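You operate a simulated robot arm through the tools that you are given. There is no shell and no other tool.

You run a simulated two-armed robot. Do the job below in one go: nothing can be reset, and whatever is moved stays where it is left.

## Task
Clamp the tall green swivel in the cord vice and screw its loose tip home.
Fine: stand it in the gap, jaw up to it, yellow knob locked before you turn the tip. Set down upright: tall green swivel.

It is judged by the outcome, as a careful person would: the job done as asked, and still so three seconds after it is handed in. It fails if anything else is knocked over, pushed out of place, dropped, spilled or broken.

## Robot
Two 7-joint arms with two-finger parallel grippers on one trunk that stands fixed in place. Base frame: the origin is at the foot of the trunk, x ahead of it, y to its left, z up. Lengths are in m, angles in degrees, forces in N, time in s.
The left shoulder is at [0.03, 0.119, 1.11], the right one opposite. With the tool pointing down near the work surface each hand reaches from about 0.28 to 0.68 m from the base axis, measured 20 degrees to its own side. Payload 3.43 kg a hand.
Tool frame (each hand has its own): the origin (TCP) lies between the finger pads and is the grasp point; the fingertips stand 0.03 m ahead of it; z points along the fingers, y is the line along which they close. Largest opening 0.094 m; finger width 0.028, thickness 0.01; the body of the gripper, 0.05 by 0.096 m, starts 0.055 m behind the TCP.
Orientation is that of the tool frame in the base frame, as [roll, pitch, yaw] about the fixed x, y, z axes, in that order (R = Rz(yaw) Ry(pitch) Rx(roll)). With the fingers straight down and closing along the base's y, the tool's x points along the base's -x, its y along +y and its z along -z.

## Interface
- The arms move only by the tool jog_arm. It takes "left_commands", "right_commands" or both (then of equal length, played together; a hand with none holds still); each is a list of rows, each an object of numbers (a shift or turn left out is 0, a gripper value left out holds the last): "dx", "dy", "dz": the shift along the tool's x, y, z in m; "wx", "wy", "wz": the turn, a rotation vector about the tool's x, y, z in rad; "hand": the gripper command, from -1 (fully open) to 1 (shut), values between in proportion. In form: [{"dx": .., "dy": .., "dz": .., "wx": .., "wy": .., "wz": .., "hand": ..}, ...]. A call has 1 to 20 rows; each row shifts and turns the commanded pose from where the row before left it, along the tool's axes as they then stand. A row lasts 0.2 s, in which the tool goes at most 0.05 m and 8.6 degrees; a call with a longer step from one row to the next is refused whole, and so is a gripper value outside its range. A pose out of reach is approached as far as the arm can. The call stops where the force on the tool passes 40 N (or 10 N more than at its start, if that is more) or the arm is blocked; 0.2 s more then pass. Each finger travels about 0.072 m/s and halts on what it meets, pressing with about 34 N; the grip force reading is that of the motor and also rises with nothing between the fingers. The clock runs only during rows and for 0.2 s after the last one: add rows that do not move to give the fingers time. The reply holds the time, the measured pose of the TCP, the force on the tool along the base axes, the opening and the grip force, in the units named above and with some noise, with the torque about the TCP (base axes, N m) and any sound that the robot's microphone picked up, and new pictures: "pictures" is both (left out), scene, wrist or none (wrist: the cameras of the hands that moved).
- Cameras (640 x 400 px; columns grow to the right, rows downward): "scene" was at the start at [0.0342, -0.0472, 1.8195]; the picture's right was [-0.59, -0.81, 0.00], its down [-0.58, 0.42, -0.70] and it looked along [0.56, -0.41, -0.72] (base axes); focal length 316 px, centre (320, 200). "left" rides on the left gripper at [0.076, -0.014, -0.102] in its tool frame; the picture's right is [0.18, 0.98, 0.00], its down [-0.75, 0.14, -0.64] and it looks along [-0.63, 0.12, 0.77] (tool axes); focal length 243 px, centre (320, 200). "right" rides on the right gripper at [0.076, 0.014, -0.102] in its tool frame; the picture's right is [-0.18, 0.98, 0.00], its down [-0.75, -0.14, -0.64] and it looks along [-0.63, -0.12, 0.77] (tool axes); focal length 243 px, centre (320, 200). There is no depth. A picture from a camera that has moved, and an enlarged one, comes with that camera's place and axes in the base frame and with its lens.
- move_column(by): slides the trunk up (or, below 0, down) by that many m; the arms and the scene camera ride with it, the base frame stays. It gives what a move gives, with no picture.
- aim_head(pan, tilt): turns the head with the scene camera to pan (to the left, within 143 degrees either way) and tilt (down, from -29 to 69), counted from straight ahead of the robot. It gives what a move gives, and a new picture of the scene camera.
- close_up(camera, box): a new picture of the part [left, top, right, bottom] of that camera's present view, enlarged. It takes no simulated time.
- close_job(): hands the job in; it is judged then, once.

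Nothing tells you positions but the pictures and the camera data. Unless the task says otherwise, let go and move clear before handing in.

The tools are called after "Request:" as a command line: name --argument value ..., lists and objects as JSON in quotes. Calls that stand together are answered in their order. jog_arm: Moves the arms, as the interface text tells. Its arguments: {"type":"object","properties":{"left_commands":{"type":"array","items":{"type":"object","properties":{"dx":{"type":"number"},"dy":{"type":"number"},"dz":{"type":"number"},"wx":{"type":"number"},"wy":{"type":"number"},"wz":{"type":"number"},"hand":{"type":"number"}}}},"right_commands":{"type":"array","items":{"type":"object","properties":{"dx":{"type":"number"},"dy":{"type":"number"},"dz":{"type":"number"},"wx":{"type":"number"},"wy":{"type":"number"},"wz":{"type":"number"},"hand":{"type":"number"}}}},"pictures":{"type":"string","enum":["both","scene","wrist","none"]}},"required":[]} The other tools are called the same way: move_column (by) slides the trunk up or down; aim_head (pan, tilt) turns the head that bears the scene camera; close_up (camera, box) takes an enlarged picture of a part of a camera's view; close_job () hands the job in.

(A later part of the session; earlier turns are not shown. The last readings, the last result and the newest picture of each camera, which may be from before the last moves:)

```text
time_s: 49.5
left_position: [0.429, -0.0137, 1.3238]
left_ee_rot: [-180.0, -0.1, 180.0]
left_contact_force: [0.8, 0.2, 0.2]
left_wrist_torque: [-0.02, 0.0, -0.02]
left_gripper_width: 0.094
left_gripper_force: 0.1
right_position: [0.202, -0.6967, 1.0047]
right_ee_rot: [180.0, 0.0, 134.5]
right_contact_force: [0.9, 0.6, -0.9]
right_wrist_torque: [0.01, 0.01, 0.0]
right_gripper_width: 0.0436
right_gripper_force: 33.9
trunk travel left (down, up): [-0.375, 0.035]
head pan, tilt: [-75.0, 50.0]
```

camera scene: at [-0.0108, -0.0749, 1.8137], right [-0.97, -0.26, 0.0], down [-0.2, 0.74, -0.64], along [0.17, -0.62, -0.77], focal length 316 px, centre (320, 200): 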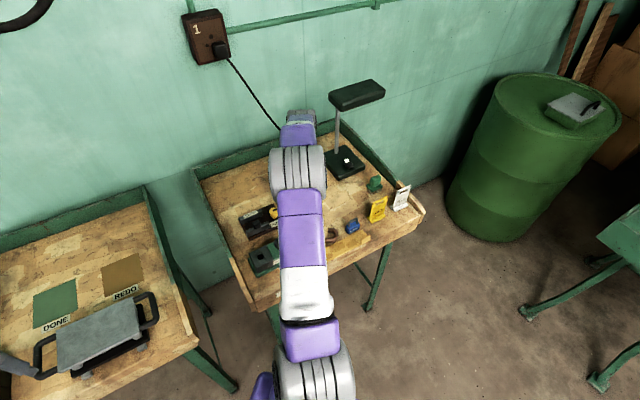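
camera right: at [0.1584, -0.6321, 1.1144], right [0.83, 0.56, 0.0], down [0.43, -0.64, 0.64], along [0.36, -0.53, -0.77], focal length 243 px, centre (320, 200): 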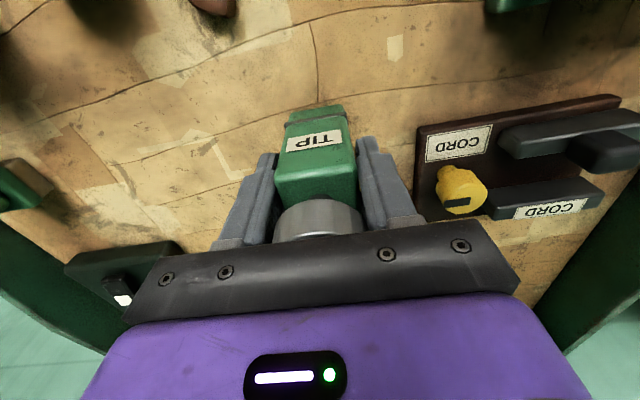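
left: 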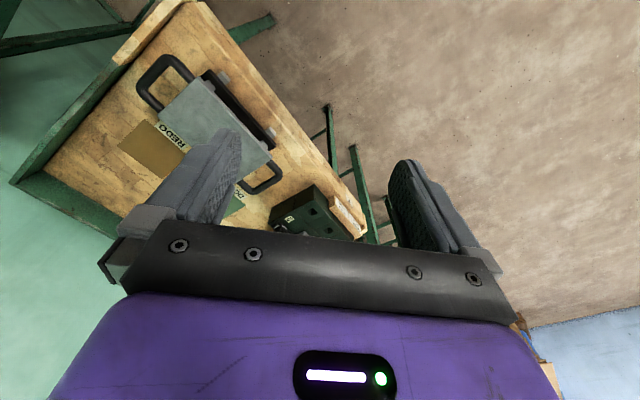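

Request:
jog_arm --right_commands '[{"dz": 0.001}, {}, {"hand": 0.05}, {"hand": 0.0}, {"hand": -0.1}, {"hand": -0.4}, {"hand": -1}, {"hand": -1}, {"dz": -0.02}, {"dz": -0.04}, {"dz": -0.04}, {"dz": -0.03}]' --pictures "both"

Request:
close_up --camera "right" --box '[200, 0, 440, 200]'

```text
time_s: 52.1
left_position: [0.4292, -0.0124, 1.3225]
left_ee_rot: [-180.0, 0.0, 180.0]
left_contact_force: [0.2, -0.4, -0.8]
left_wrist_torque: [-0.03, 0.01, 0.01]
left_gripper_width: 0.0938
left_gripper_force: 0.1
right_position: [0.2022, -0.6972, 1.1357]
right_ee_rot: [-179.9, 0.0, 134.5]
right_contact_force: [-0.2, -0.2, -0.2]
right_wrist_torque: [0.02, 0.03, 0.01]
right_gripper_width: 0.094
right_gripper_force: 0.0
trunk travel left (down, up): [-0.375, 0.035]
head pan, tilt: [-75.0, 50.0]
camera scene: at [-0.0113, -0.0735, 1.8138], right [-0.97, -0.26, 0.0], down [-0.2, 0.74, -0.64], along [0.17, -0.62, -0.77], focal length 316 px, centre (320, 200)
camera right: at [0.1582, -0.6332, 1.2377], right [0.83, 0.56, 0.0], down [0.43, -0.64, 0.64], along [0.36, -0.53, -0.77], focal length 243 px, centre (320, 200)
```

scene: 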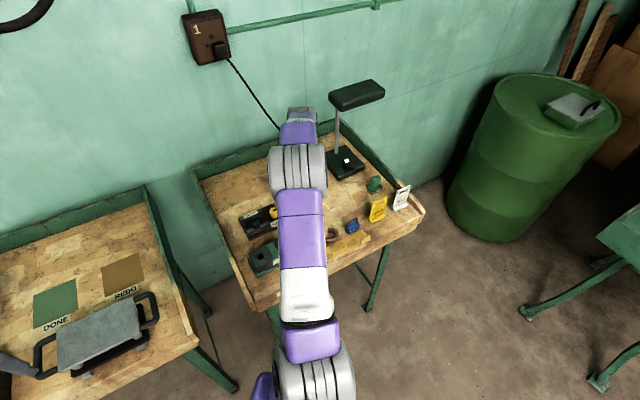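
right: 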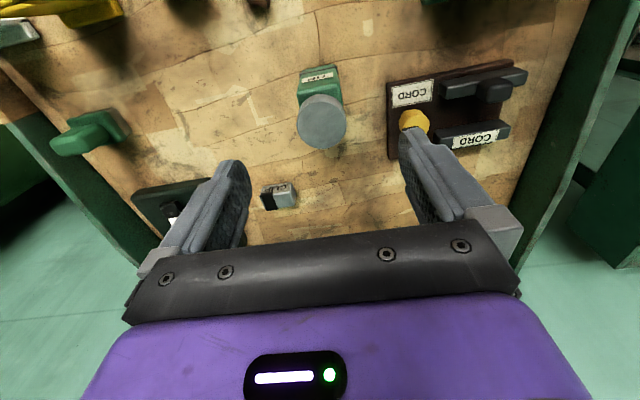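

```text
2.00 times, centred on (320, 100) of right
camera zoom: at [0.1582, -0.6332, 1.2377], right [0.83, 0.56, 0.0], down [0.43, -0.64, 0.64], along [0.36, -0.53, -0.77], focal length 485 px, centre (320, 400)
```

zoom: 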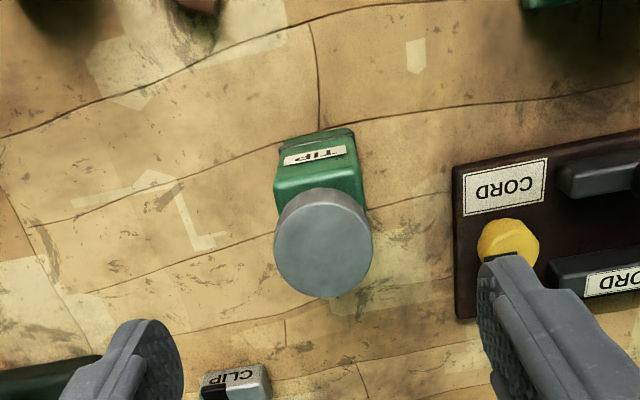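

The swivel is standing. My single-camera clearances aren't reliable enough, so I'll use the left hand's camera as an independent side view of the vice. First I'll turn the left hand in free space.

Request:
jog_arm --left_commands '[{"wz": 0.148}, {"wz": 0.148}, {"wz": 0.148}, {"wz": 0.148}, {"wz": 0.148}, {"wz": 0.148}, {"wz": 0.148}, {"wz": 0.148}, {"wz": 0.148}, {"wz": 0.148}, {"wz": 0.148}, {"wz": 0.148}, {"wz": 0.148}, {"wz": 0.148}]' --pictures "both"

Request:
aim_head --pan -40 --tilt 50

```text
time_s: 55.1
left_position: [0.4291, -0.0144, 1.3235]
left_ee_rot: [-180.0, -0.1, 61.2]
left_contact_force: [0.3, 0.4, -1.2]
left_wrist_torque: [-0.01, 0.04, 0.02]
left_gripper_width: 0.0941
left_gripper_force: 0.0
right_position: [0.2028, -0.6966, 1.1335]
right_ee_rot: [180.0, 0.0, 134.4]
right_contact_force: [-0.4, 0.5, -0.2]
right_wrist_torque: [0.0, -0.03, 0.01]
right_gripper_width: 0.0939
right_gripper_force: 0.1
trunk travel left (down, up): [-0.375, 0.035]
head pan, tilt: [-75.0, 50.0]
camera scene: at [-0.011, -0.0741, 1.8137], right [-0.97, -0.26, 0.0], down [-0.2, 0.74, -0.64], along [0.17, -0.62, -0.77], focal length 316 px, centre (320, 200)
camera left: at [0.4546, 0.0603, 1.425], right [0.95, -0.31, 0.0], down [-0.24, -0.73, 0.64], along [-0.2, -0.61, -0.77], focal length 243 px, centre (320, 200)
```

scene: 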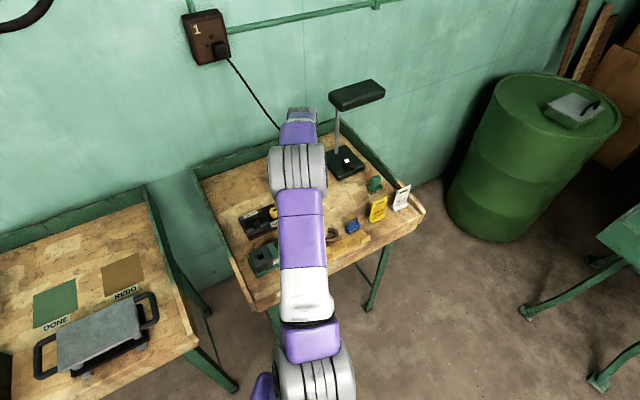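
left: 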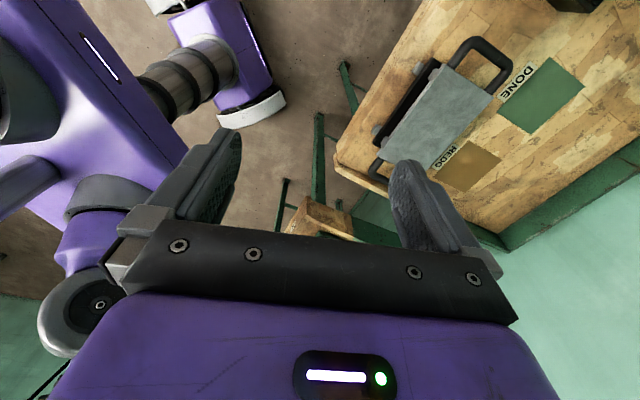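

```text
time_s: 56.1
left_position: [0.4291, -0.0134, 1.3238]
left_ee_rot: [-180.0, 0.1, 61.5]
left_contact_force: [-0.3, -0.7, -0.5]
left_wrist_torque: [0.01, 0.01, 0.01]
left_gripper_width: 0.0939
left_gripper_force: 0.0
right_position: [0.2022, -0.6974, 1.1343]
right_ee_rot: [180.0, 0.0, 134.6]
right_contact_force: [0.4, 0.2, 0.8]
right_wrist_torque: [-0.01, 0.01, 0.02]
right_gripper_width: 0.0937
right_gripper_force: 0.1
trunk travel left (down, up): [-0.375, 0.035]
head pan, tilt: [-40.0, 50.0]
camera scene: at [0.0279, -0.0494, 1.8137], right [-0.64, -0.77, 0.0], down [-0.59, 0.49, -0.64], along [0.49, -0.41, -0.77], focal length 316 px, centre (320, 200)
```

scene: 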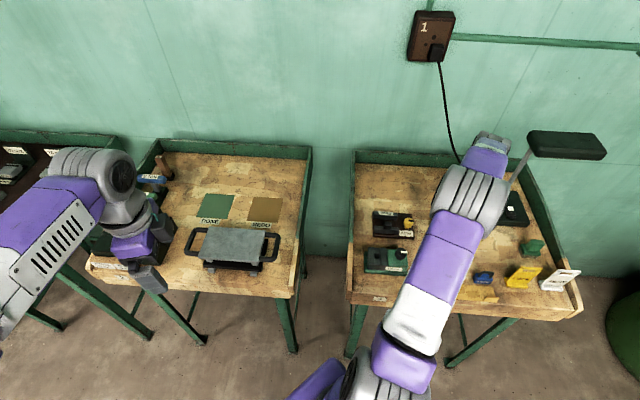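

The turn worked. Now I'll bring the left hand over towards the vice and tilt it to look at it from the side.

Request:
jog_arm --left_commands '[{"dx": -0.0353, "dy": 0.0209, "dz": 0.015}, {"dx": -0.0353, "dy": 0.0209, "dz": 0.015}, {"dx": -0.0353, "dy": 0.0209, "dz": 0.015}, {"dx": -0.0353, "dy": 0.0209, "dz": 0.015}, {"dx": -0.0353, "dy": 0.0209, "dz": 0.015}, {"dx": -0.0353, "dy": 0.0209, "dz": 0.015}, {"dx": -0.0353, "dy": 0.0209, "dz": 0.015}, {"wy": -0.125}, {"wy": -0.125}, {"wy": -0.125}, {"wy": -0.125}, {}]' --pictures "both"

```text
time_s: 58.7
left_position: [0.4264, -0.2803, 1.215]
left_ee_rot: [179.9, 28.7, 61.4]
left_contact_force: [0.0, 0.0, -0.6]
left_wrist_torque: [0.0, 0.01, -0.01]
left_gripper_width: 0.0939
left_gripper_force: 0.0
left hand out of reach, approached as far as the arm can: row 7
right_position: [0.2007, -0.6968, 1.1334]
right_ee_rot: [180.0, 0.0, 134.5]
right_contact_force: [0.1, -0.3, 0.4]
right_wrist_torque: [0.03, -0.07, -0.02]
right_gripper_width: 0.094
right_gripper_force: 0.1
trunk travel left (down, up): [-0.375, 0.035]
head pan, tilt: [-40.0, 50.0]
camera scene: at [0.0274, -0.0498, 1.8137], right [-0.64, -0.77, 0.0], down [-0.59, 0.49, -0.64], along [0.49, -0.41, -0.77], focal length 316 px, centre (320, 200)
camera left: at [0.4699, -0.1721, 1.2681], right [0.94, -0.33, -0.09], down [-0.05, -0.38, 0.93], along [-0.34, -0.87, -0.37], focal length 243 px, centre (320, 200)
```

scene: 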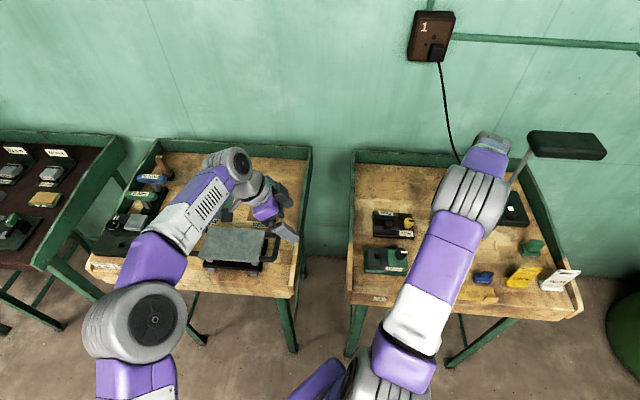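
left: 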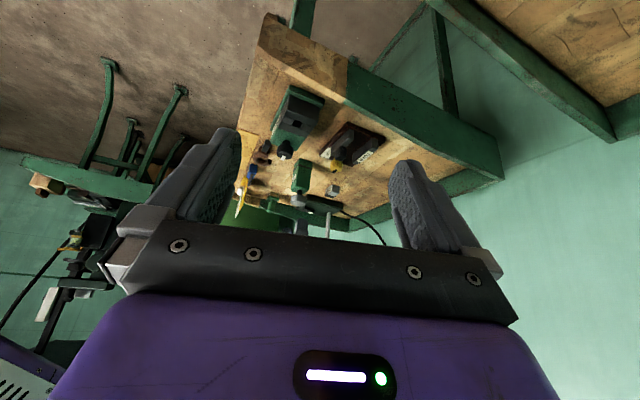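

Request:
close_up --camera "left" --box '[260, 80, 400, 220]'

Request:
close_up --camera "left" --box '[310, 110, 400, 180]'

Request:
close_up --camera "scene" --box '[350, 190, 440, 290]'

```text
2.86 times, centred on (330, 150) of left
camera zoom: at [0.4699, -0.1721, 1.2681], right [0.94, -0.33, -0.09], down [-0.05, -0.38, 0.93], along [-0.34, -0.87, -0.37], focal length 693 px, centre (291, 343)
```

zoom: 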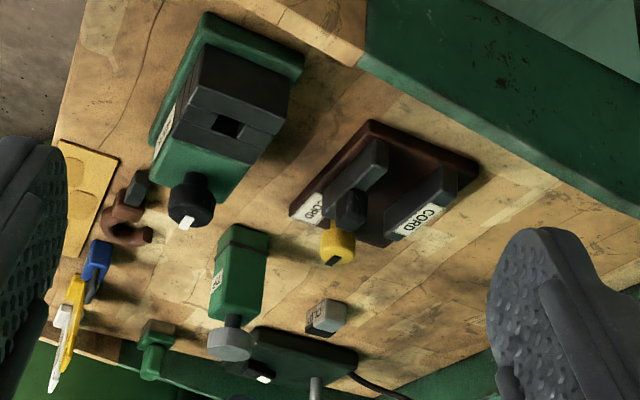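

```text
5.71 times, centred on (355, 145) of left
camera zoom: at [0.4699, -0.1721, 1.2681], right [0.94, -0.33, -0.09], down [-0.05, -0.38, 0.93], along [-0.34, -0.87, -0.37], focal length 1386 px, centre (120, 514)
```

zoom: 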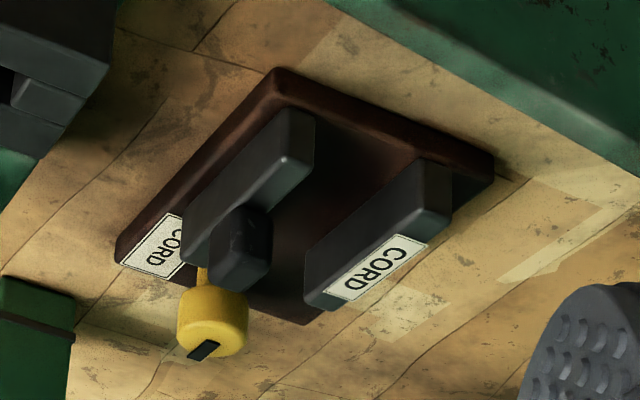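

```text
4.00 times, centred on (395, 240) of scene
camera zoom: at [0.0274, -0.0498, 1.8137], right [-0.64, -0.77, 0.0], down [-0.59, 0.49, -0.64], along [0.49, -0.41, -0.77], focal length 1263 px, centre (20, 40)
```

zoom: 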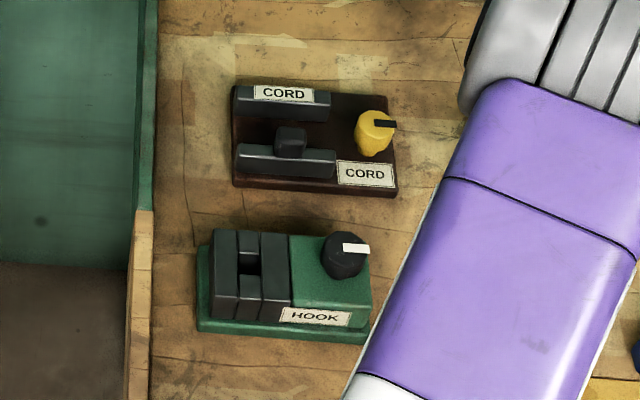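

This view is excellent. I'll zoom in further on the handle and the gap.

Request:
close_up --camera "left" --box '[322, 120, 372, 160]'

Request:
close_up --camera "scene" --box '[362, 205, 412, 240]'

Request:
close_up --camera "left" --box '[285, 150, 355, 210]'

```text
10.00 times, centred on (347, 140) of left
camera zoom: at [0.4699, -0.1721, 1.2681], right [0.94, -0.33, -0.09], down [-0.05, -0.38, 0.93], along [-0.34, -0.87, -0.37], focal length 2426 px, centre (50, 800)
```

zoom: 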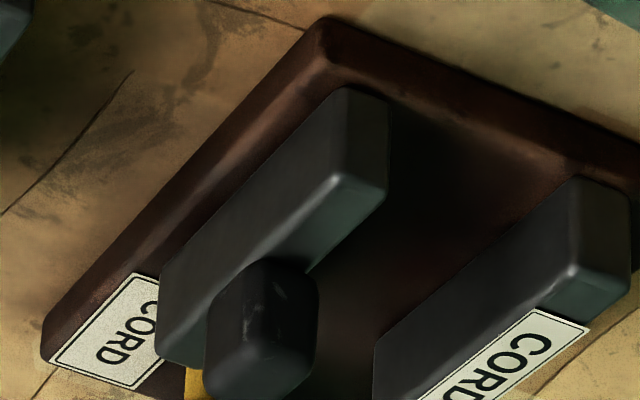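

```text
11.43 times, centred on (387, 222) of scene
camera zoom: at [0.0274, -0.0498, 1.8137], right [-0.64, -0.77, 0.0], down [-0.59, 0.49, -0.64], along [0.49, -0.41, -0.77], focal length 3608 px, centre (-446, -57)
```

zoom: 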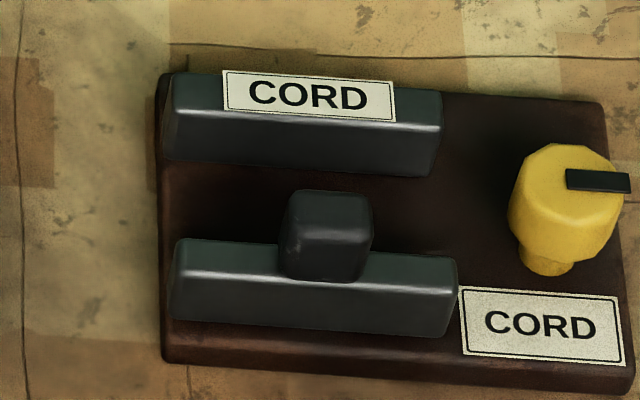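

```text
6.67 times, centred on (320, 180) of left
camera zoom: at [0.4699, -0.1721, 1.2681], right [0.94, -0.33, -0.09], down [-0.05, -0.38, 0.93], along [-0.34, -0.87, -0.37], focal length 1618 px, centre (320, 333)
```

zoom: 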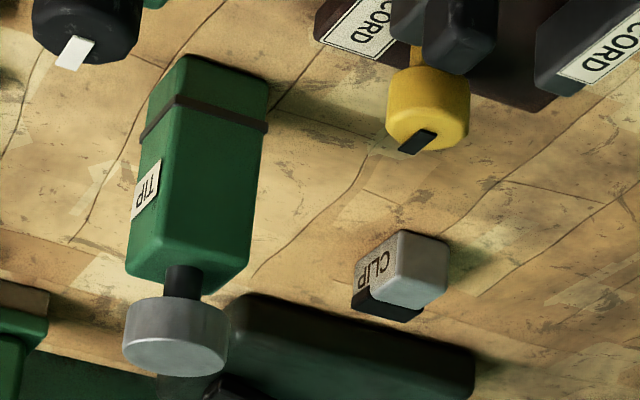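

I can see the whole vice clearly now. There's a long neck under the loose cap, and the sliding jaw is about 4 mm in from where it started. I'll close the right fingers, go into the gap and push the jaw back.

Request:
jog_arm --right_commands '[{"dx": -0.0111, "dy": 0.0337, "hand": 0}, {"dx": -0.0111, "dy": 0.0337, "hand": 1}, {"dx": -0.0111, "dy": 0.0337}, {"dx": -0.0111, "dy": 0.0337}, {"dx": -0.011, "dy": 0.0338}, {"dz": 0.03}, {"dz": 0.03}, {"dz": 0.03}, {}]' --pictures "both"

Request:
close_up --camera "left" --box '[290, 100, 400, 200]'

```text
time_s: 60.7
left_position: [0.427, -0.2793, 1.2151]
left_ee_rot: [179.9, 28.7, 61.4]
left_contact_force: [0.1, 0.0, -0.1]
left_wrist_torque: [0.0, 0.05, 0.0]
left_gripper_width: 0.0939
left_gripper_force: 0.1
right_position: [0.3624, -0.6167, 1.042]
right_ee_rot: [180.0, 0.0, 134.4]
right_contact_force: [0.6, 1.0, -0.2]
right_wrist_torque: [0.01, 0.0, 0.04]
right_gripper_width: 0.0
right_gripper_force: 32.8
trunk travel left (down, up): [-0.375, 0.035]
head pan, tilt: [-40.0, 50.0]
camera scene: at [0.0277, -0.0487, 1.8138], right [-0.64, -0.77, 0.0], down [-0.59, 0.49, -0.64], along [0.49, -0.41, -0.77], focal length 316 px, centre (320, 200)
camera right: at [0.318, -0.5539, 1.1452], right [0.83, 0.56, 0.0], down [0.43, -0.64, 0.64], along [0.36, -0.53, -0.77], focal length 243 px, centre (320, 200)
```

scene: 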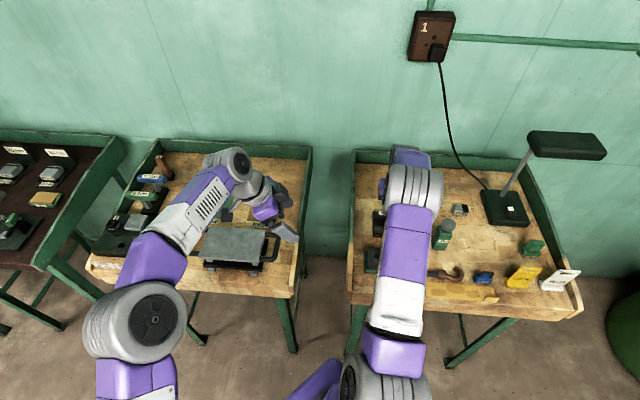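
right: 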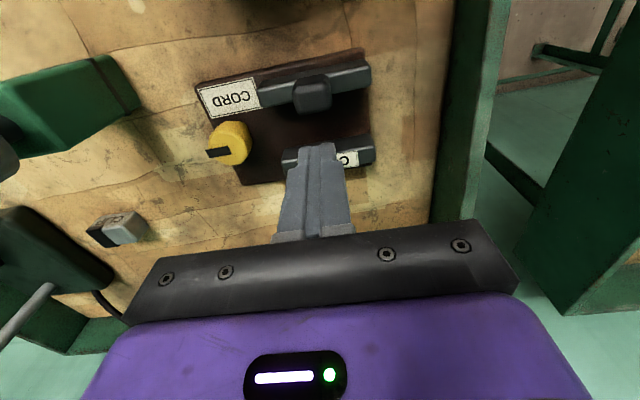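

```text
4.00 times, centred on (345, 150) of left
camera zoom: at [0.4702, -0.1713, 1.2681], right [0.94, -0.33, -0.09], down [-0.05, -0.38, 0.92], along [-0.34, -0.87, -0.37], focal length 970 px, centre (220, 400)
```

zoom: 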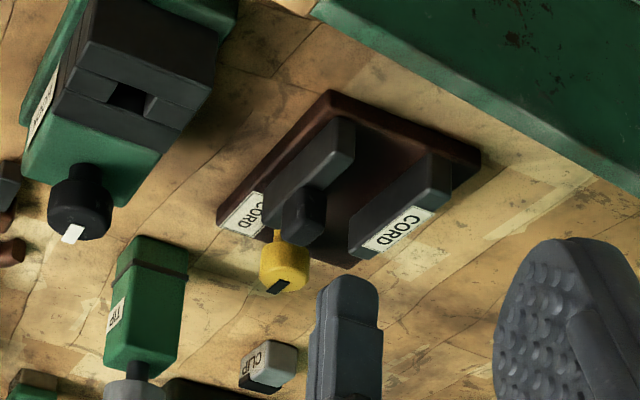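

Request:
jog_arm --right_commands '[{"dz": 0.02}, {"dz": 0.02}, {"dz": 0.02}, {}]' --pictures "wrist"

Request:
close_up --camera "left" --box '[300, 100, 390, 180]'

```text
time_s: 61.7
left_position: [0.4271, -0.2799, 1.2153]
left_ee_rot: [180.0, 28.6, 61.3]
left_contact_force: [-0.8, -0.3, 0.5]
left_wrist_torque: [0.02, 0.02, -0.02]
left_gripper_width: 0.0941
left_gripper_force: 0.2
right_position: [0.3619, -0.616, 0.9824]
right_ee_rot: [179.9, 0.0, 134.6]
right_contact_force: [0.1, 0.7, -0.7]
right_wrist_torque: [0.0, -0.02, 0.0]
right_gripper_width: 0.0
right_gripper_force: 33.3
trunk travel left (down, up): [-0.375, 0.035]
head pan, tilt: [-40.0, 50.0]
camera right: at [0.3172, -0.5528, 1.0857], right [0.83, 0.56, 0.0], down [0.43, -0.64, 0.64], along [0.36, -0.53, -0.77], focal length 243 px, centre (320, 200)
```

right: 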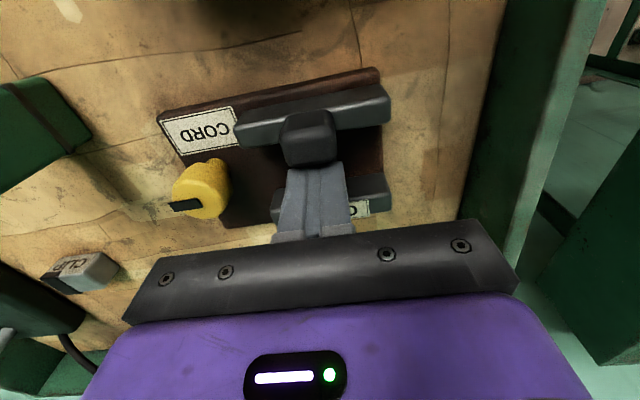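

```text
5.00 times, centred on (345, 140) of left
camera zoom: at [0.4703, -0.1714, 1.2681], right [0.94, -0.33, -0.09], down [-0.05, -0.38, 0.92], along [-0.34, -0.87, -0.37], focal length 1213 px, centre (195, 500)
```

zoom: 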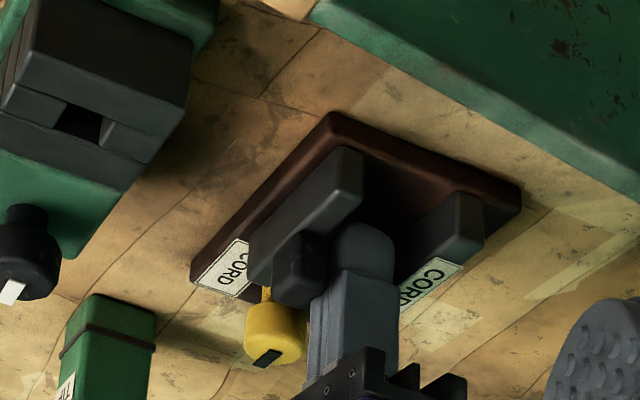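

The fingers are in the gap. I'll touch the plate lightly to calibrate its height.

Request:
jog_arm --right_commands '[{"dz": 0.003}, {"dz": 0.003}, {"dz": 0.002}, {}]' --pictures "none"

Request:
jog_arm --right_commands '[{"dz": 0.002}, {"dz": 0.002}, {}]' --pictures "none"

```text
time_s: 62.7
left_position: [0.4272, -0.2792, 1.2138]
left_ee_rot: [-180.0, 28.6, 61.3]
left_contact_force: [0.6, 0.2, 0.2]
left_wrist_torque: [0.0, -0.01, 0.02]
left_gripper_width: 0.0939
left_gripper_force: 0.1
right_position: [0.3596, -0.6187, 0.975]
right_ee_rot: [-180.0, 0.0, 134.5]
right_contact_force: [-0.3, 0.2, 0.8]
right_wrist_torque: [-0.03, 0.04, 0.02]
right_gripper_width: 0.0002
right_gripper_force: 33.3
trunk travel left (down, up): [-0.375, 0.035]
head pan, tilt: [-40.0, 50.0]
```

```text
time_s: 63.5
left_position: [0.4266, -0.2783, 1.2167]
left_ee_rot: [179.9, 28.7, 61.3]
left_contact_force: [-0.6, -0.3, -0.1]
left_wrist_torque: [0.04, -0.04, 0.0]
left_gripper_width: 0.0939
left_gripper_force: 0.1
right_position: [0.3607, -0.6181, 0.9755]
right_ee_rot: [-180.0, 0.3, 134.4]
right_contact_force: [-1.2, -0.2, 19.3]
right_wrist_torque: [0.21, 0.2, 0.1]
right_gripper_width: 0.0
right_gripper_force: 32.9
trunk travel left (down, up): [-0.375, 0.035]
head pan, tilt: [-40.0, 50.0]
```

The plate top is at z ≈ 0.945. I'll lift off slightly and push the jaw back, away from the wall.

Request:
jog_arm --right_commands '[{"dz": -0.007}, {"dz": -0.006}, {"dx": 0.004}, {"dx": 0.004}, {"dx": 0.003}, {}]' --pictures "none"

Request:
jog_arm --right_commands '[{"dx": 0.002}, {"dx": 0.002}, {}]' --pictures "none"

Request:
close_up --camera "left" --box '[300, 100, 390, 180]'

```text
time_s: 64.9
left_position: [0.4285, -0.2799, 1.2145]
left_ee_rot: [180.0, 28.5, 61.4]
left_contact_force: [0.3, 0.0, -0.2]
left_wrist_torque: [-0.05, -0.03, 0.01]
left_gripper_width: 0.0938
left_gripper_force: 0.1
right_position: [0.3555, -0.6103, 0.9843]
right_ee_rot: [-180.0, 0.1, 134.5]
right_contact_force: [5.8, -5.2, -1.6]
right_wrist_torque: [0.0, 0.02, 0.03]
right_gripper_width: 0.0
right_gripper_force: 32.5
trunk travel left (down, up): [-0.375, 0.035]
head pan, tilt: [-40.0, 50.0]
```

```text
time_s: 65.7
left_position: [0.4287, -0.2826, 1.2127]
left_ee_rot: [-179.8, 28.7, 61.4]
left_contact_force: [1.3, 0.3, -0.8]
left_wrist_torque: [0.0, 0.0, 0.0]
left_gripper_width: 0.0938
left_gripper_force: 0.1
right_position: [0.3555, -0.6094, 0.9841]
right_ee_rot: [-180.0, 0.4, 134.5]
right_contact_force: [20.6, -16.0, 1.7]
right_wrist_torque: [0.14, 0.21, 0.15]
right_gripper_width: 0.0
right_gripper_force: 33.5
trunk travel left (down, up): [-0.375, 0.035]
head pan, tilt: [-40.0, 50.0]
```

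```text
5.00 times, centred on (345, 140) of left
camera zoom: at [0.4729, -0.1738, 1.2667], right [0.94, -0.33, -0.09], down [-0.04, -0.38, 0.92], along [-0.34, -0.86, -0.37], focal length 1213 px, centre (195, 500)
```

zoom: 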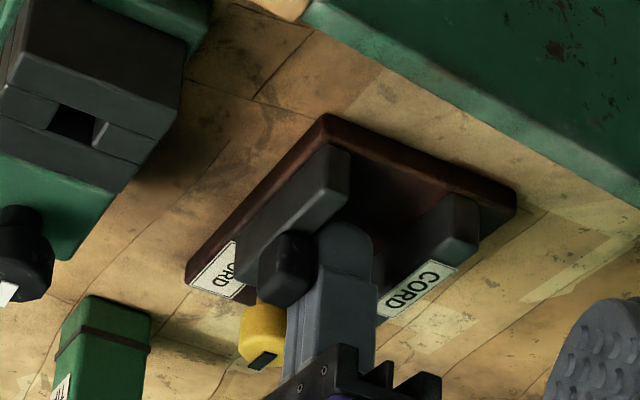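

The jaw is back against its open stop. Now I'll touch the fixed jaw lightly so I know the gap exactly in tool coordinates.

Request:
jog_arm --right_commands '[{"dx": -0.005}, {"dx": -0.006}, {"dx": -0.006}, {"dx": -0.004}, {}]' --pictures "none"

Request:
jog_arm --right_commands '[{"dx": -0.002}, {"dx": -0.001}, {}]' --pictures "none"

Request:
jog_arm --right_commands '[{"dx": -0.001}, {"dx": -0.001}, {}]' --pictures "none"

```text
time_s: 66.9
left_position: [0.4265, -0.2803, 1.2146]
left_ee_rot: [179.9, 28.6, 61.3]
left_contact_force: [0.2, 0.2, 0.2]
left_wrist_torque: [0.01, 0.03, -0.01]
left_gripper_width: 0.0942
left_gripper_force: 0.0
right_position: [0.3648, -0.621, 0.9851]
right_ee_rot: [180.0, 0.0, 134.5]
right_contact_force: [0.5, 0.0, 0.9]
right_wrist_torque: [-0.02, 0.03, 0.0]
right_gripper_width: 0.0001
right_gripper_force: 32.5
trunk travel left (down, up): [-0.375, 0.035]
head pan, tilt: [-40.0, 50.0]
```

```text
time_s: 67.7
left_position: [0.4276, -0.2779, 1.2159]
left_ee_rot: [179.8, 28.7, 61.3]
left_contact_force: [-0.2, 0.5, -0.3]
left_wrist_torque: [0.02, -0.02, -0.01]
left_gripper_width: 0.0936
left_gripper_force: 0.0
right_position: [0.3665, -0.6237, 0.9851]
right_ee_rot: [180.0, 0.0, 134.5]
right_contact_force: [-3.2, 5.6, 3.7]
right_wrist_torque: [0.05, -0.04, 0.04]
right_gripper_width: 0.0002
right_gripper_force: 33.3
trunk travel left (down, up): [-0.375, 0.035]
head pan, tilt: [-40.0, 50.0]
```

```text
time_s: 68.5
left_position: [0.4243, -0.2766, 1.2157]
left_ee_rot: [179.9, 28.7, 61.2]
left_contact_force: [-0.6, 0.0, 0.3]
left_wrist_torque: [0.03, -0.01, 0.0]
left_gripper_width: 0.0939
left_gripper_force: 0.1
right_position: [0.3661, -0.622, 0.985]
right_ee_rot: [-180.0, -0.2, 134.5]
right_contact_force: [-12.3, 15.6, 3.1]
right_wrist_torque: [0.15, 0.2, 0.09]
right_gripper_width: 0.0001
right_gripper_force: 32.7
trunk travel left (down, up): [-0.375, 0.035]
head pan, tilt: [-40.0, 50.0]
```

Request:
jog_arm --right_commands '[{"dx": 0.005}, {"dx": 0.005}, {"dz": -0.03}, {"dz": -0.04}, {"dz": -0.04}, {"dz": -0.04}, {}]' --pictures "none"

Request:
close_up --camera "left" --box '[322, 115, 382, 160]'

Request:
close_up --camera "right" --box '[200, 20, 440, 200]'

```text
time_s: 70.1
left_position: [0.4265, -0.2804, 1.2146]
left_ee_rot: [-179.9, 28.6, 61.3]
left_contact_force: [0.0, -0.5, -0.4]
left_wrist_torque: [-0.04, -0.01, -0.01]
left_gripper_width: 0.094
left_gripper_force: 0.1
right_position: [0.3592, -0.6201, 1.136]
right_ee_rot: [-179.9, 0.1, 134.4]
right_contact_force: [0.1, -0.2, -0.5]
right_wrist_torque: [-0.01, -0.01, 0.0]
right_gripper_width: 0.0
right_gripper_force: 33.1
trunk travel left (down, up): [-0.375, 0.035]
head pan, tilt: [-40.0, 50.0]
```

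```text
8.89 times, centred on (352, 138) of left
camera zoom: at [0.4707, -0.1721, 1.2677], right [0.94, -0.33, -0.09], down [-0.05, -0.38, 0.92], along [-0.34, -0.86, -0.37], focal length 2157 px, centre (36, 756)
```

zoom: 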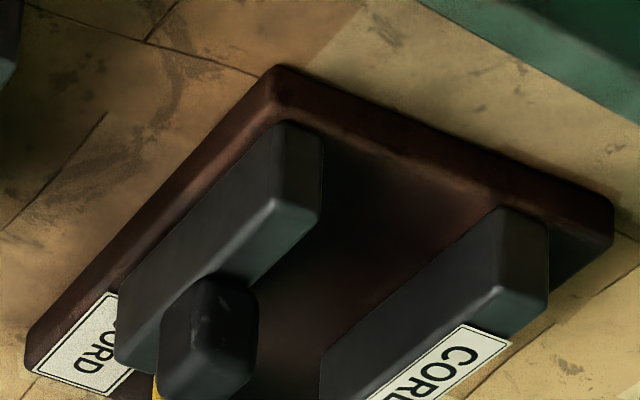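

```text
2.22 times, centred on (320, 110) of right
camera zoom: at [0.3165, -0.5551, 1.2374], right [0.83, 0.56, 0.0], down [0.43, -0.64, 0.64], along [0.36, -0.53, -0.77], focal length 539 px, centre (320, 400)
```

zoom: 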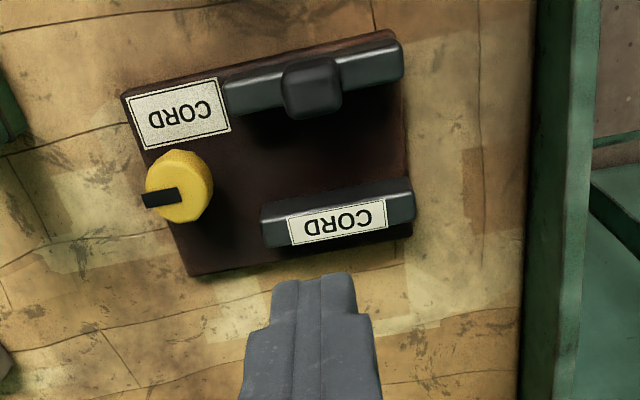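

Request:
close_up --camera "right" --box '[240, 25, 370, 135]'

```text
3.64 times, centred on (305, 80) of right
camera zoom: at [0.3165, -0.5551, 1.2374], right [0.83, 0.56, 0.0], down [0.43, -0.64, 0.64], along [0.36, -0.53, -0.77], focal length 882 px, centre (374, 636)
```

zoom: 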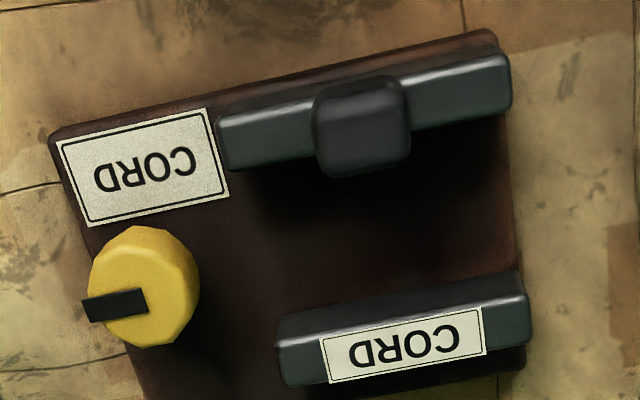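

I now have good numbers. The handle stands slightly proud into the gap, leaving about 47 mm, with its centre at n = 0.6924 in tool terms. To centre the body exactly, I'll grip the swivel across the gap direction with the hand turned 90°, and grip higher to clear the handle. First I'll test the turn.

Request:
jog_arm --right_commands '[{"wz": -0.1428, "hand": -1}, {"wz": -0.1428}, {"wz": -0.1428}, {"wz": -0.1428}, {"wz": -0.1428}, {"wz": -0.1428}, {"wz": -0.1428}, {"wz": -0.1428}, {"wz": -0.1428}, {"wz": -0.1428}, {"wz": -0.1428}, {}]' --pictures "wrist"

Request:
close_up --camera "right" --box '[200, 0, 440, 200]'

```text
time_s: 72.7
left_position: [0.4258, -0.2799, 1.216]
left_ee_rot: [-180.0, 28.6, 61.3]
left_contact_force: [-0.5, -0.7, -0.2]
left_wrist_torque: [0.01, 0.0, 0.01]
left_gripper_width: 0.0938
left_gripper_force: 0.2
right_position: [0.3625, -0.6186, 1.1343]
right_ee_rot: [-180.0, 0.0, -135.3]
right_contact_force: [-0.4, -0.4, -0.3]
right_wrist_torque: [-0.03, -0.02, 0.01]
right_gripper_width: 0.0938
right_gripper_force: 0.0
trunk travel left (down, up): [-0.375, 0.035]
head pan, tilt: [-40.0, 50.0]
camera right: at [0.2974, -0.6623, 1.2366], right [-0.56, 0.83, 0.0], down [0.64, 0.43, 0.64], along [0.53, 0.36, -0.77], focal length 243 px, centre (320, 200)
```

right: 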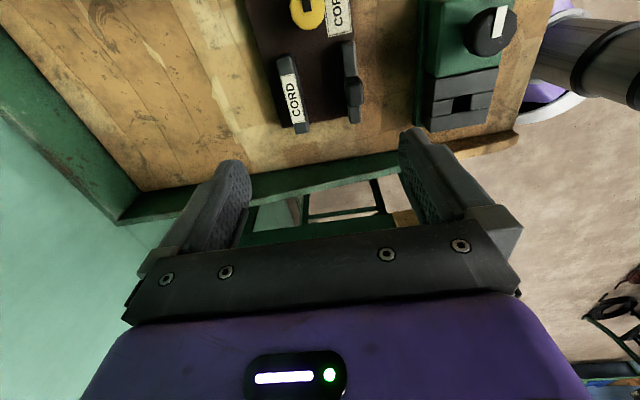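

```text
2.00 times, centred on (320, 100) of right
camera zoom: at [0.2974, -0.6623, 1.2366], right [-0.56, 0.83, 0.0], down [0.64, 0.43, 0.64], along [0.53, 0.36, -0.77], focal length 485 px, centre (320, 400)
```

zoom: 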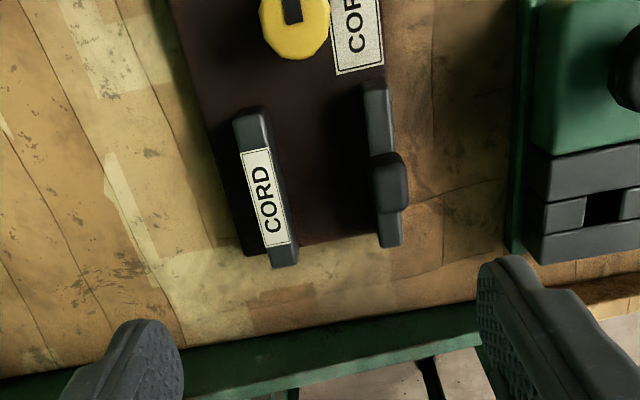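

The turn works, at yaw -135.3°, and the camera now looks along the jaws. I'll move over the swivel.

Request:
jog_arm --right_commands '[{"dx": 0.0335, "dy": 0.0109}, {"dx": 0.0335, "dy": 0.0109}, {"dx": 0.0335, "dy": 0.0109}, {"dx": 0.0335, "dy": 0.0109}, {"dx": 0.0335, "dy": 0.0111}, {}]' --pictures "wrist"

Request:
close_up --camera "right" --box '[200, 0, 440, 200]'

Request:
close_up --camera "left" --box '[270, 120, 360, 220]'

```text
time_s: 74.1
left_position: [0.4268, -0.2801, 1.2141]
left_ee_rot: [179.9, 28.8, 61.3]
left_contact_force: [0.6, -0.5, 0.1]
left_wrist_torque: [0.03, 0.01, -0.01]
left_gripper_width: 0.0942
left_gripper_force: 0.0
right_position: [0.2056, -0.6977, 1.1351]
right_ee_rot: [-180.0, 0.0, -135.6]
right_contact_force: [-0.4, 0.8, 0.6]
right_wrist_torque: [-0.03, 0.0, -0.02]
right_gripper_width: 0.0939
right_gripper_force: 0.1
trunk travel left (down, up): [-0.375, 0.035]
head pan, tilt: [-40.0, 50.0]
camera right: at [0.1406, -0.7424, 1.2372], right [-0.56, 0.83, 0.0], down [0.64, 0.43, 0.64], along [0.53, 0.36, -0.77], focal length 243 px, centre (320, 200)
```

right: 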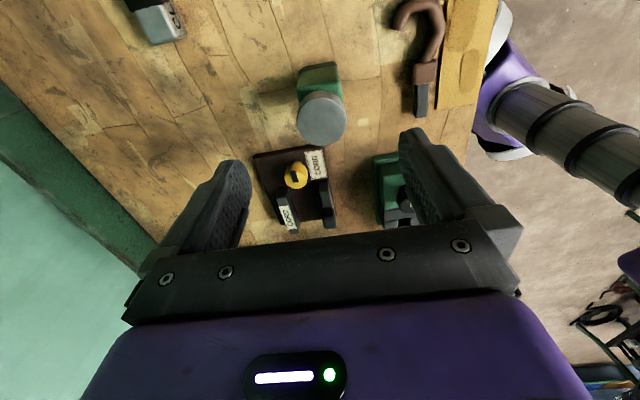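

```text
2.00 times, centred on (320, 100) of right
camera zoom: at [0.1406, -0.7424, 1.2372], right [-0.56, 0.83, 0.0], down [0.64, 0.43, 0.64], along [0.53, 0.36, -0.77], focal length 485 px, centre (320, 400)
```

zoom: 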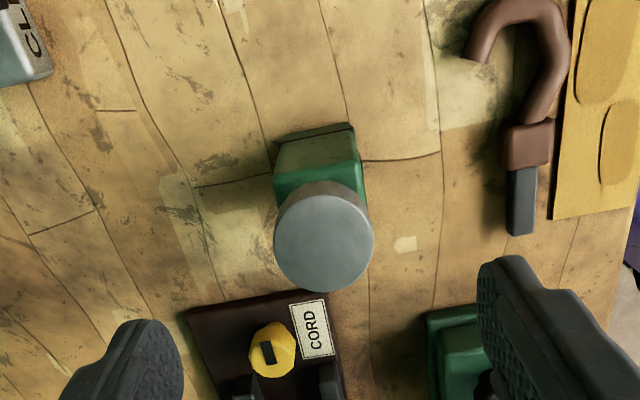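

```text
4.00 times, centred on (315, 170) of left
camera zoom: at [0.4709, -0.1715, 1.2678], right [0.94, -0.33, -0.09], down [-0.05, -0.38, 0.92], along [-0.34, -0.87, -0.37], focal length 970 px, centre (340, 320)
```

zoom: 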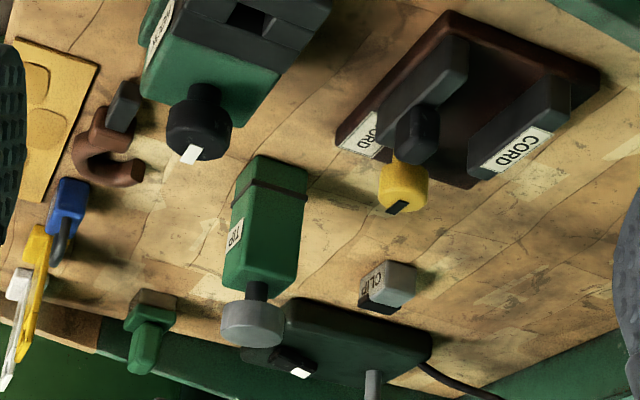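

Request:
jog_arm --right_commands '[{"dx": 0.001, "dy": 0.002, "dz": 0.04}, {"dz": 0.04}, {"dz": 0.03}, {}, {}]' --pictures "wrist"

Request:
jog_arm --right_commands '[{"hand": 0.0}, {"hand": 0.05}, {"hand": 0.2}, {"hand": 0.6}, {"hand": 1}, {"hand": 1}, {"hand": 1}]' --pictures "wrist"

Request:
close_up --camera "left" --box '[270, 120, 360, 220]'

```text
time_s: 75.3
left_position: [0.4272, -0.2805, 1.2143]
left_ee_rot: [180.0, 28.6, 61.3]
left_contact_force: [0.4, -0.2, 0.0]
left_wrist_torque: [0.0, 0.01, -0.02]
left_gripper_width: 0.0938
left_gripper_force: 0.0
right_position: [0.2029, -0.6964, 1.0242]
right_ee_rot: [179.9, 0.0, -135.5]
right_contact_force: [0.0, 0.1, 0.2]
right_wrist_torque: [0.03, 0.0, -0.03]
right_gripper_width: 0.0941
right_gripper_force: 0.1
trunk travel left (down, up): [-0.375, 0.035]
head pan, tilt: [-40.0, 50.0]
camera right: at [0.1388, -0.7394, 1.1278], right [-0.56, 0.83, 0.0], down [0.64, 0.43, 0.64], along [0.53, 0.36, -0.77], focal length 243 px, centre (320, 200)
```

right: 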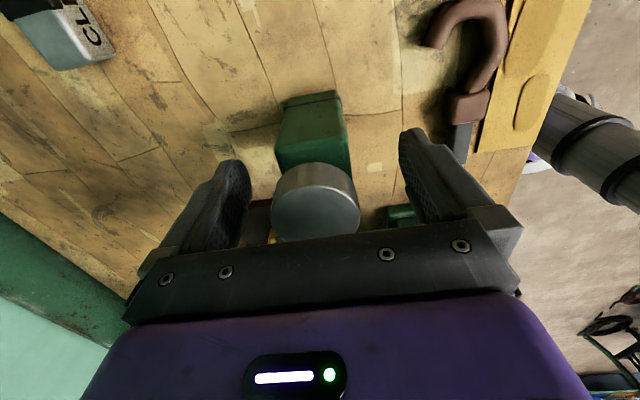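

```text
time_s: 76.9
left_position: [0.4254, -0.2802, 1.2147]
left_ee_rot: [-179.9, 28.6, 61.3]
left_contact_force: [0.2, 0.0, -0.4]
left_wrist_torque: [-0.01, -0.01, 0.0]
left_gripper_width: 0.0939
left_gripper_force: 0.1
right_position: [0.2035, -0.6963, 1.0258]
right_ee_rot: [-180.0, 0.0, -135.5]
right_contact_force: [0.6, -0.9, 0.9]
right_wrist_torque: [-0.04, -0.06, 0.02]
right_gripper_width: 0.0398
right_gripper_force: 33.9
trunk travel left (down, up): [-0.375, 0.035]
head pan, tilt: [-40.0, 50.0]
camera right: at [0.1388, -0.7392, 1.1282], right [-0.56, 0.83, 0.0], down [0.64, 0.43, 0.64], along [0.53, 0.36, -0.77], focal length 243 px, centre (320, 200)
```

right: 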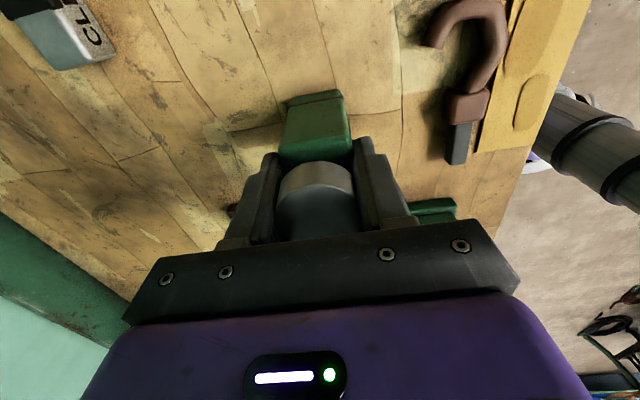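

```text
4.00 times, centred on (315, 170) of left
camera zoom: at [0.4704, -0.1716, 1.268], right [0.94, -0.33, -0.09], down [-0.05, -0.38, 0.92], along [-0.34, -0.87, -0.37], focal length 970 px, centre (340, 320)
```

zoom: 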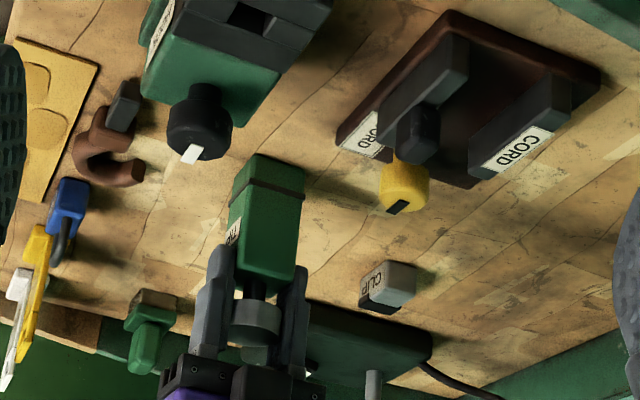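

The body is only about 40 mm across in this direction, so there's more room than I feared, and the swivel is now centred on the tool. I'll lift it and carry it to directly over the gap centre.

Request:
jog_arm --right_commands '[{"dz": -0.02}, {"dz": -0.03}, {"dz": -0.03}, {"dz": -0.025}, {"dx": -0.0334, "dy": -0.0107}, {"dx": -0.0334, "dy": -0.0107}, {"dx": -0.0334, "dy": -0.0107}, {"dx": -0.0334, "dy": -0.0106}, {"dx": -0.0335, "dy": -0.0106}, {}, {}]' --pictures "wrist"

Request:
close_up --camera "right" --box '[220, 20, 400, 180]'

Request:
close_up --camera "left" --box '[300, 100, 400, 200]'

```text
time_s: 79.3
left_position: [0.4277, -0.2802, 1.2155]
left_ee_rot: [-180.0, 28.6, 61.2]
left_contact_force: [1.2, -0.2, -0.4]
left_wrist_torque: [0.0, -0.03, 0.02]
left_gripper_width: 0.0941
left_gripper_force: 0.1
right_position: [0.3592, -0.616, 1.1306]
right_ee_rot: [180.0, 0.0, -135.5]
right_contact_force: [0.0, 0.5, -2.2]
right_wrist_torque: [-0.02, 0.01, -0.02]
right_gripper_width: 0.0395
right_gripper_force: 33.9
trunk travel left (down, up): [-0.375, 0.035]
head pan, tilt: [-40.0, 50.0]
camera right: at [0.294, -0.6609, 1.2326], right [-0.56, 0.83, 0.0], down [0.64, 0.43, 0.64], along [0.53, 0.36, -0.77], focal length 243 px, centre (320, 200)
```

right: 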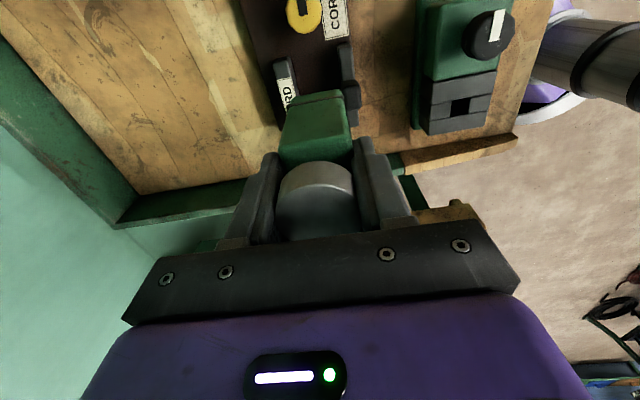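

```text
2.50 times, centred on (310, 100) of right
camera zoom: at [0.294, -0.6609, 1.2326], right [-0.56, 0.83, 0.0], down [0.64, 0.43, 0.64], along [0.53, 0.36, -0.77], focal length 606 px, centre (345, 450)
```

zoom: 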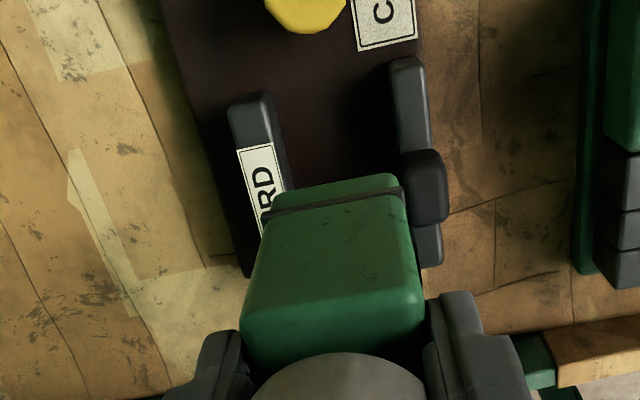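

```text
4.00 times, centred on (350, 150) of left
camera zoom: at [0.4709, -0.1717, 1.2678], right [0.94, -0.33, -0.09], down [-0.05, -0.38, 0.92], along [-0.34, -0.87, -0.37], focal length 970 px, centre (200, 400)
```

zoom: 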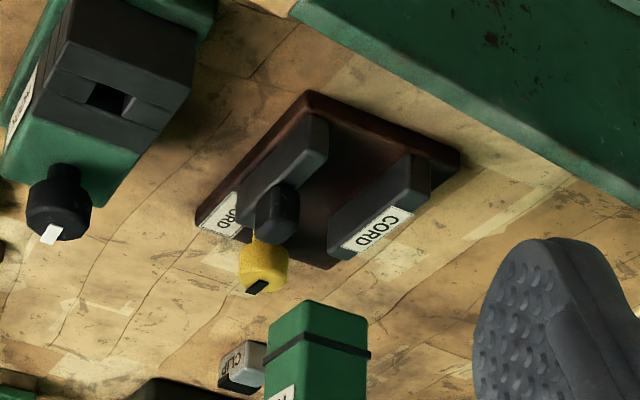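

Lined up to within about 1.5 mm. I'll apply the small correction and come down in steps, watching the force and both cameras.

Request:
jog_arm --right_commands '[{"dy": -0.0014, "dz": 0.01}, {"dz": 0.02}, {}, {}]' --pictures "none"

Request:
close_up --camera "right" --box '[220, 20, 400, 180]'

Request:
close_up --camera "left" --box '[310, 100, 400, 190]'

```text
time_s: 80.3
left_position: [0.4274, -0.28, 1.2142]
left_ee_rot: [-179.9, 28.6, 61.4]
left_contact_force: [0.1, -0.2, -0.7]
left_wrist_torque: [0.0, -0.01, -0.02]
left_gripper_width: 0.094
left_gripper_force: 0.1
right_position: [0.3595, -0.6183, 1.0987]
right_ee_rot: [180.0, -0.1, -135.5]
right_contact_force: [0.3, -0.7, -1.1]
right_wrist_torque: [-0.01, -0.03, 0.03]
right_gripper_width: 0.0395
right_gripper_force: 33.8
trunk travel left (down, up): [-0.375, 0.035]
head pan, tilt: [-40.0, 50.0]
```

```text
2.50 times, centred on (310, 100) of right
camera zoom: at [0.2953, -0.6624, 1.2022], right [-0.56, 0.83, 0.0], down [0.64, 0.43, 0.64], along [0.53, 0.36, -0.77], focal length 606 px, centre (345, 450)
```

zoom: 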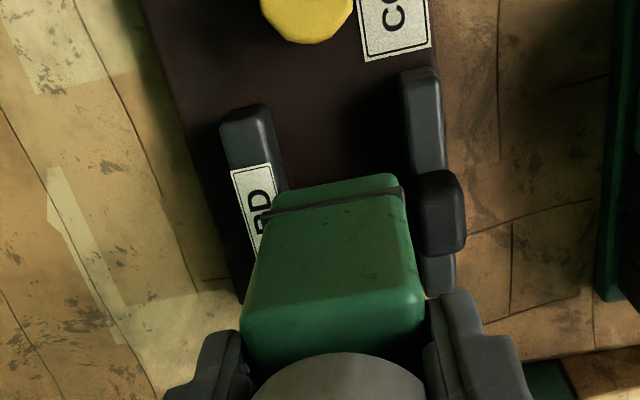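

```text
4.44 times, centred on (355, 145) of left
camera zoom: at [0.4707, -0.172, 1.2678], right [0.94, -0.33, -0.09], down [-0.05, -0.38, 0.92], along [-0.34, -0.86, -0.37], focal length 1078 px, centre (164, 444)
```

zoom: 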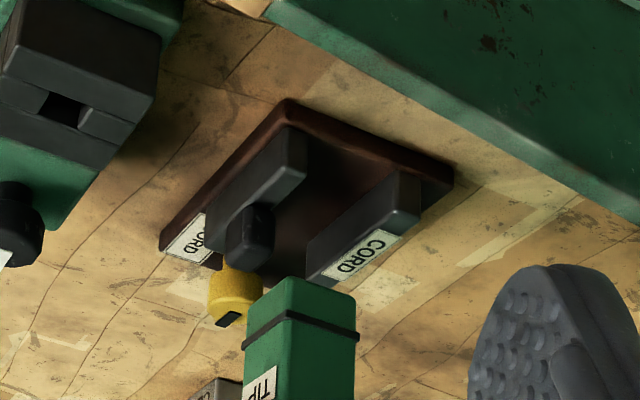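

Both cameras and the touch readings agree the swivel is centred in the gap. Lowering slowly.

Request:
jog_arm --right_commands '[{"dz": 0.005}, {"dz": 0.005}, {"dz": 0.005}, {"dz": 0.005}, {}]' --pictures "none"

Request:
close_up --camera "left" --box '[310, 100, 400, 190]'

```text
time_s: 81.5
left_position: [0.4262, -0.28, 1.2152]
left_ee_rot: [-180.0, 28.6, 61.3]
left_contact_force: [0.4, -0.3, 0.6]
left_wrist_torque: [0.01, 0.02, 0.02]
left_gripper_width: 0.0938
left_gripper_force: 0.1
right_position: [0.3595, -0.6179, 1.0797]
right_ee_rot: [180.0, 0.0, -135.5]
right_contact_force: [-0.9, -0.1, -2.2]
right_wrist_torque: [-0.01, 0.0, 0.02]
right_gripper_width: 0.0394
right_gripper_force: 33.7
trunk travel left (down, up): [-0.375, 0.035]
head pan, tilt: [-40.0, 50.0]
```

```text
4.44 times, centred on (355, 145) of left
camera zoom: at [0.4705, -0.1718, 1.2679], right [0.94, -0.33, -0.09], down [-0.05, -0.38, 0.92], along [-0.34, -0.86, -0.37], focal length 1078 px, centre (164, 444)
```

zoom: 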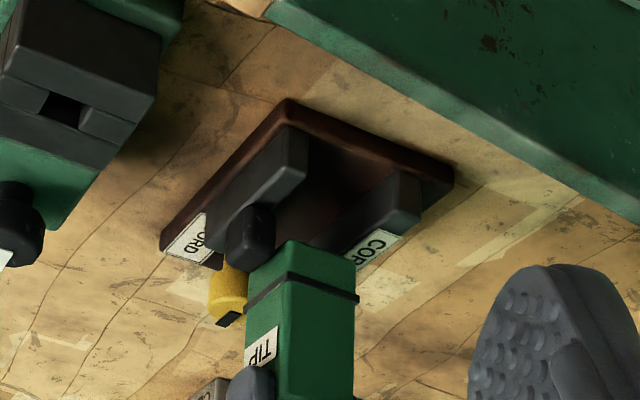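

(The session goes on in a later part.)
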